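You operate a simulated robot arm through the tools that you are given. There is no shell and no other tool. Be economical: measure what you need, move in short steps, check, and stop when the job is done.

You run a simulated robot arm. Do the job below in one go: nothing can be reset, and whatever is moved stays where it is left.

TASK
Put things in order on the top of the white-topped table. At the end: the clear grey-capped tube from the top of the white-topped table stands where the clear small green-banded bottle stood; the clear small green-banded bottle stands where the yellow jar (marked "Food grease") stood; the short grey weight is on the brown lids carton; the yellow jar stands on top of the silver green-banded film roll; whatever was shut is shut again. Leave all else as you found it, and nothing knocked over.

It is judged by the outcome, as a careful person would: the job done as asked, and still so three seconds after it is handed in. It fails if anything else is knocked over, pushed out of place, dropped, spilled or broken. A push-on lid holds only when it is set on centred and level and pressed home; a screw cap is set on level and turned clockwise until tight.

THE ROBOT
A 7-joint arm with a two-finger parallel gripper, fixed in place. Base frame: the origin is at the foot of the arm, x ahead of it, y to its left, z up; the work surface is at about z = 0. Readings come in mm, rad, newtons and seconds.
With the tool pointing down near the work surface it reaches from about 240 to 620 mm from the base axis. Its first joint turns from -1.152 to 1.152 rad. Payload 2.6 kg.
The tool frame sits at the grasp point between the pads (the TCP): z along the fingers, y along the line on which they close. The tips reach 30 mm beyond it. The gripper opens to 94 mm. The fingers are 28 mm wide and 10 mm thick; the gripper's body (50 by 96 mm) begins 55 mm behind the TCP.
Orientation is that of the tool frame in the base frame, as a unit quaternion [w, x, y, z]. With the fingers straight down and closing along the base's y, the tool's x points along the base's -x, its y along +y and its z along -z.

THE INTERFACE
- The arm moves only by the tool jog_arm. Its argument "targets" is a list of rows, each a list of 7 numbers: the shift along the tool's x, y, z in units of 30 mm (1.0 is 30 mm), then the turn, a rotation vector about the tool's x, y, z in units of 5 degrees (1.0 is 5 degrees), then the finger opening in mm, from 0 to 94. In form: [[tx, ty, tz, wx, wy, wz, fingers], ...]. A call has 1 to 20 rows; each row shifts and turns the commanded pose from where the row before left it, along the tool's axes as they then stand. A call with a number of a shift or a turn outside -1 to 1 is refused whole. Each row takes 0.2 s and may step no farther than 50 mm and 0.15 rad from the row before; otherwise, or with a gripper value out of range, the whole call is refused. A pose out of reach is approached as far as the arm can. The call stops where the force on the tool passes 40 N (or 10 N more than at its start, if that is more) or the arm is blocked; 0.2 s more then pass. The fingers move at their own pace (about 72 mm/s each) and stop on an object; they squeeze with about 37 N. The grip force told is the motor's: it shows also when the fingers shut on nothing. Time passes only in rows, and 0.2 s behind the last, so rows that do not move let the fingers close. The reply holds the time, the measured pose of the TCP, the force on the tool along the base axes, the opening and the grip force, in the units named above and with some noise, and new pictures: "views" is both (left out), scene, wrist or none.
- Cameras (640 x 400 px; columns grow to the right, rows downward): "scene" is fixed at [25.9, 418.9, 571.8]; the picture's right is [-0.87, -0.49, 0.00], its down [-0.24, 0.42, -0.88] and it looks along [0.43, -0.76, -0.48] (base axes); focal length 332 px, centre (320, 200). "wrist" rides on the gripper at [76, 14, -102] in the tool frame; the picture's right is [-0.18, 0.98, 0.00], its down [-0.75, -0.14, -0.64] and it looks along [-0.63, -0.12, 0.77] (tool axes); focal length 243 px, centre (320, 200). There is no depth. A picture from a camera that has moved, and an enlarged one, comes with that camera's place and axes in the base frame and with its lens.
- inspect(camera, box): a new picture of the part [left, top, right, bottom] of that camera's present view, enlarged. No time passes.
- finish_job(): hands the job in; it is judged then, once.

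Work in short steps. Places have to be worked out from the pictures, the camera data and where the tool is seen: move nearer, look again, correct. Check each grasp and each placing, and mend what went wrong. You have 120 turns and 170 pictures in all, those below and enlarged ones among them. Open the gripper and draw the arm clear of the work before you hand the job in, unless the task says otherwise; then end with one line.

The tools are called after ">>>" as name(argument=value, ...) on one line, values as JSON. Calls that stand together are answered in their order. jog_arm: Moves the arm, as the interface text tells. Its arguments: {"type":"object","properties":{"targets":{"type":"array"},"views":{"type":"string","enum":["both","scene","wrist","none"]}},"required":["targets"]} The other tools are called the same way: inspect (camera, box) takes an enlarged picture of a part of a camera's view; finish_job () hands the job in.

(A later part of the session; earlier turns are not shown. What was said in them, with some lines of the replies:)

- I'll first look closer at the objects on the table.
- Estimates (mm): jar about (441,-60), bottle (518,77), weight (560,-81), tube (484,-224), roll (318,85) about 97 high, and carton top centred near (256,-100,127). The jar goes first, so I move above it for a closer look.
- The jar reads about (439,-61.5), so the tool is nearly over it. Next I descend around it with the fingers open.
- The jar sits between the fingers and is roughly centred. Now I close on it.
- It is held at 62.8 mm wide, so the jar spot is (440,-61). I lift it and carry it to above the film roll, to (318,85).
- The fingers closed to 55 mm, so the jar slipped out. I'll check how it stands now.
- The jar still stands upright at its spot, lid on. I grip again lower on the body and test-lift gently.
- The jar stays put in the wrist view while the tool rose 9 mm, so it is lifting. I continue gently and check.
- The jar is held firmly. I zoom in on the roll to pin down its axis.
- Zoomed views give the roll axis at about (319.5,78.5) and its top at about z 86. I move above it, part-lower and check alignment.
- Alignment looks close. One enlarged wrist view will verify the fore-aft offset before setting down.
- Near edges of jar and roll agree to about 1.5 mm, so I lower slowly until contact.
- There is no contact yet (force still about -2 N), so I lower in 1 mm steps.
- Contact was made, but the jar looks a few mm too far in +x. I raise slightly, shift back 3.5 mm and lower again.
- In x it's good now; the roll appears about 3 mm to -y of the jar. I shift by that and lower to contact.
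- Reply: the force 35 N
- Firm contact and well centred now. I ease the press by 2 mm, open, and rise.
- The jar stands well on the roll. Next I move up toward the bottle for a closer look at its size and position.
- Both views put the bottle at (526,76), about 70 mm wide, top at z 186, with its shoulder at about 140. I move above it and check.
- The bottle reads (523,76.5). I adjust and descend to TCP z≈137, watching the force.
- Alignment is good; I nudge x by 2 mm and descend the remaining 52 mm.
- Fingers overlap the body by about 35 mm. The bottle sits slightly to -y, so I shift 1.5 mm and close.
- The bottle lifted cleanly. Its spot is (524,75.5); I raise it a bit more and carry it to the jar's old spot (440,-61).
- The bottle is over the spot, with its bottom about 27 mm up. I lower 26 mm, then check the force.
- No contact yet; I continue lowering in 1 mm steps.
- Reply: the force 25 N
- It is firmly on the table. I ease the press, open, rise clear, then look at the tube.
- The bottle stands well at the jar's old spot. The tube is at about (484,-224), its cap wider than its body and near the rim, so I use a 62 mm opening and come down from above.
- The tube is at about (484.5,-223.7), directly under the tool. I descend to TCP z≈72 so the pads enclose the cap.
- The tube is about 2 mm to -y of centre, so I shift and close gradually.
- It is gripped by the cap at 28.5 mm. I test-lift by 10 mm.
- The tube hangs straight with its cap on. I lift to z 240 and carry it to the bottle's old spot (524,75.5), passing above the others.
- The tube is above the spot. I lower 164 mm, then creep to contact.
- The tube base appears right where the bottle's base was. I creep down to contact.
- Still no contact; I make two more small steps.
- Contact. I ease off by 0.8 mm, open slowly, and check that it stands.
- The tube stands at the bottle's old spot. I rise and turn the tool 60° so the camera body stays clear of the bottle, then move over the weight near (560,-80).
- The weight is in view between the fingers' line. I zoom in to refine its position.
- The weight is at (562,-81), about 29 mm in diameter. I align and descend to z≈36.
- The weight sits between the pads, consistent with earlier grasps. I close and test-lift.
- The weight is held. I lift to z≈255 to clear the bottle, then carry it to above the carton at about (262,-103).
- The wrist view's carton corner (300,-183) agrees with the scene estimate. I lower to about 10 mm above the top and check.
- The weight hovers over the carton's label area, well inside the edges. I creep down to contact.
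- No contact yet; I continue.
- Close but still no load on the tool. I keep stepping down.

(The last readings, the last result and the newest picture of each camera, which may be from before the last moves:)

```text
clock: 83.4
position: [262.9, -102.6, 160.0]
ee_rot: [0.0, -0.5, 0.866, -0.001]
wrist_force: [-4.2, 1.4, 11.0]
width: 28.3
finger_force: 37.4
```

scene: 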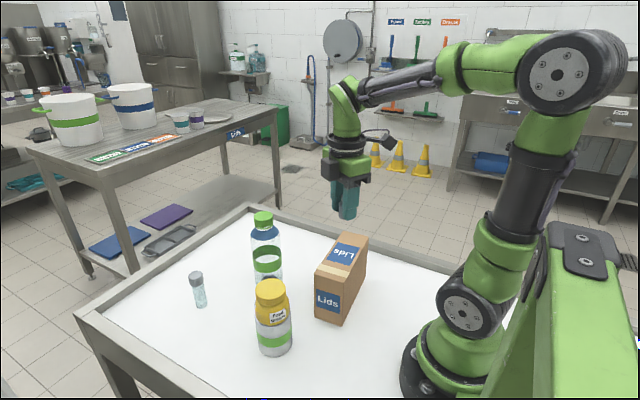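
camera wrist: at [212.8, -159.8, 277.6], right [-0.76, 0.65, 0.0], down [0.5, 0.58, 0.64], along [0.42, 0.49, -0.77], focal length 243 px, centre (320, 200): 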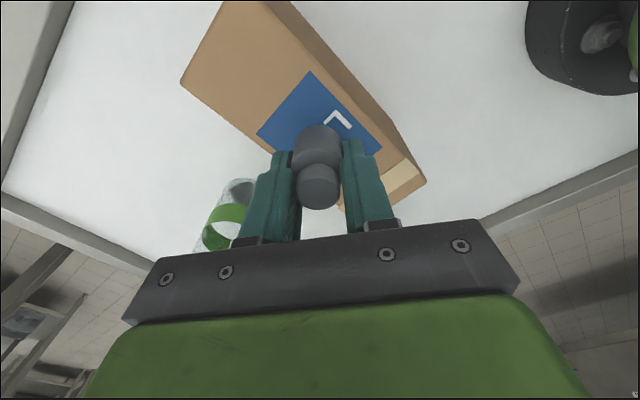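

Contact at 11 N. I release gradually, check, then rise.

>>> jog_arm(targets=[[0, 0, -0.02, 0, 0, 0, 15], [0, 0, 0, 0, 0, 0, 27], [0, 0, 0, 0, 0, 0, 30], [0, 0, 0, 0, 0, 0, 34], [0, 0, 0, 0, 0, 0, 42], [0, 0, 0, 0, 0, 0, 54], [0, 0, 0, 0, 0, 0, 64], [0, 0, -0.2, 0, 0, 0, 64], [0, 0, -0.8, 0, 0, 0, 64], [0, 0, -0.9, 0, 0, 0, 64], [0, 0, -0.9, 0, 0, 0, 64], [0, 0, -0.9, 0, 0, 0, 64], [0, 0, -0.9, 0, 0, 0, 64], [0, 0, 0, 0, 0, 0, 64]])

>>> inspect(camera="scene", box=[170, 190, 410, 370])

```text
clock: 86.4
position: [262.8, -102.8, 300.0]
ee_rot: [0.0, -0.5, 0.866, 0.0]
wrist_force: [-0.1, 0.1, 0.9]
width: 63.9
finger_force: 0.0
camera wrist: at [213.2, -160.1, 403.5], right [-0.76, 0.65, 0.0], down [0.5, 0.58, 0.64], along [0.42, 0.49, -0.77], focal length 243 px, centre (320, 200)
```

scene: 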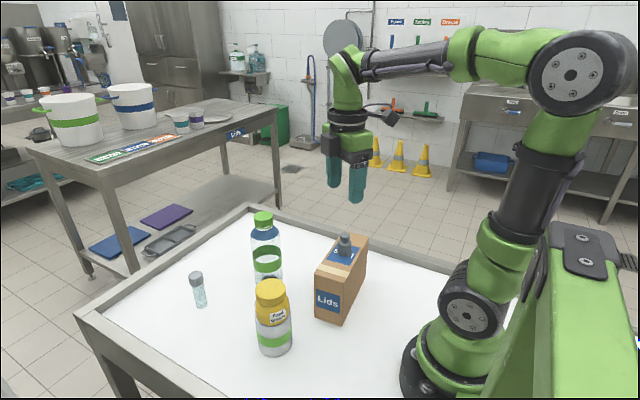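
wrist: 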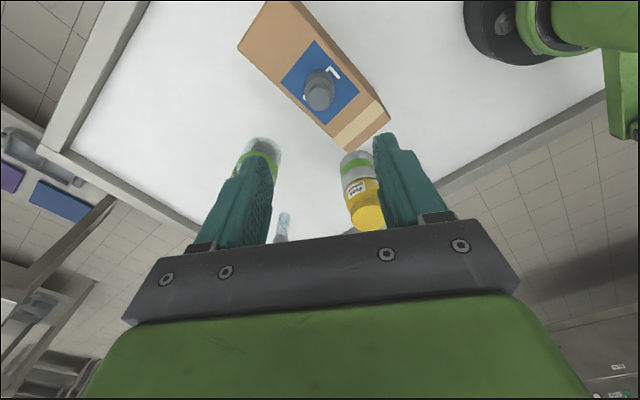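

```text
2.22 times, centred on (290, 280) of scene
camera zoom: at [25.9, 418.9, 571.8], right [-0.87, -0.49, 0.0], down [-0.24, 0.42, -0.88], along [0.43, -0.76, -0.48], focal length 738 px, centre (387, 22)
```

zoom: 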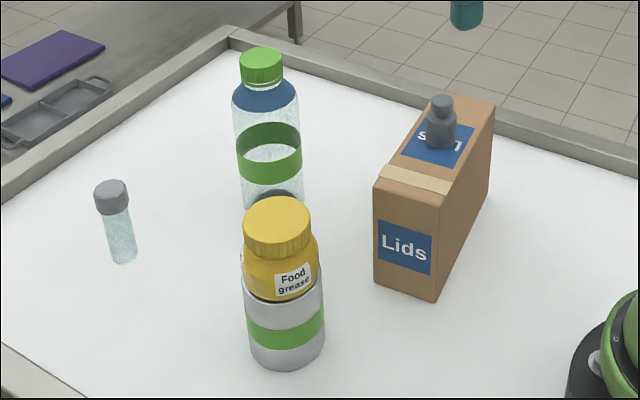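

Everything stands where asked: weight on the carton, jar on the roll, bottle and tube upright. I open fully and raise the arm a bit more.

>>> jog_arm(targets=[[0, 0, -0.8, 0, 0, 0, 94], [0, 0, -0.8, 0, 0, 0, 94], [0, 0, 0, 0, 0, 0, 94]], views="scene")

```text
clock: 87.2
position: [263.3, -103.2, 348.0]
ee_rot: [0.0, -0.5, 0.866, 0.0]
wrist_force: [1.2, 0.0, 0.0]
width: 94.1
finger_force: 0.1
```

scene: 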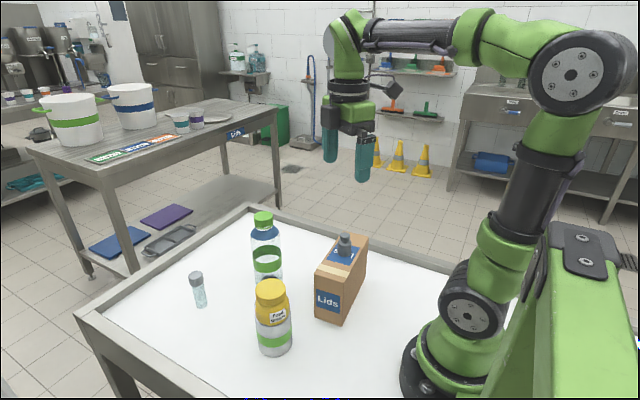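

The arm is clear and all objects are stable, so I hand the job in.

>>> finish_job()

```text
The job is handed in.
```

The job is handed in: the tube stands on the bottle's old spot, the bottle on the jar's old spot, the weight is on the lids carton and the jar is on the film roll. The jar slipped out of the grip on the first lift but stayed upright and shut; no lid or cap was opened, and nothing was knocked over.
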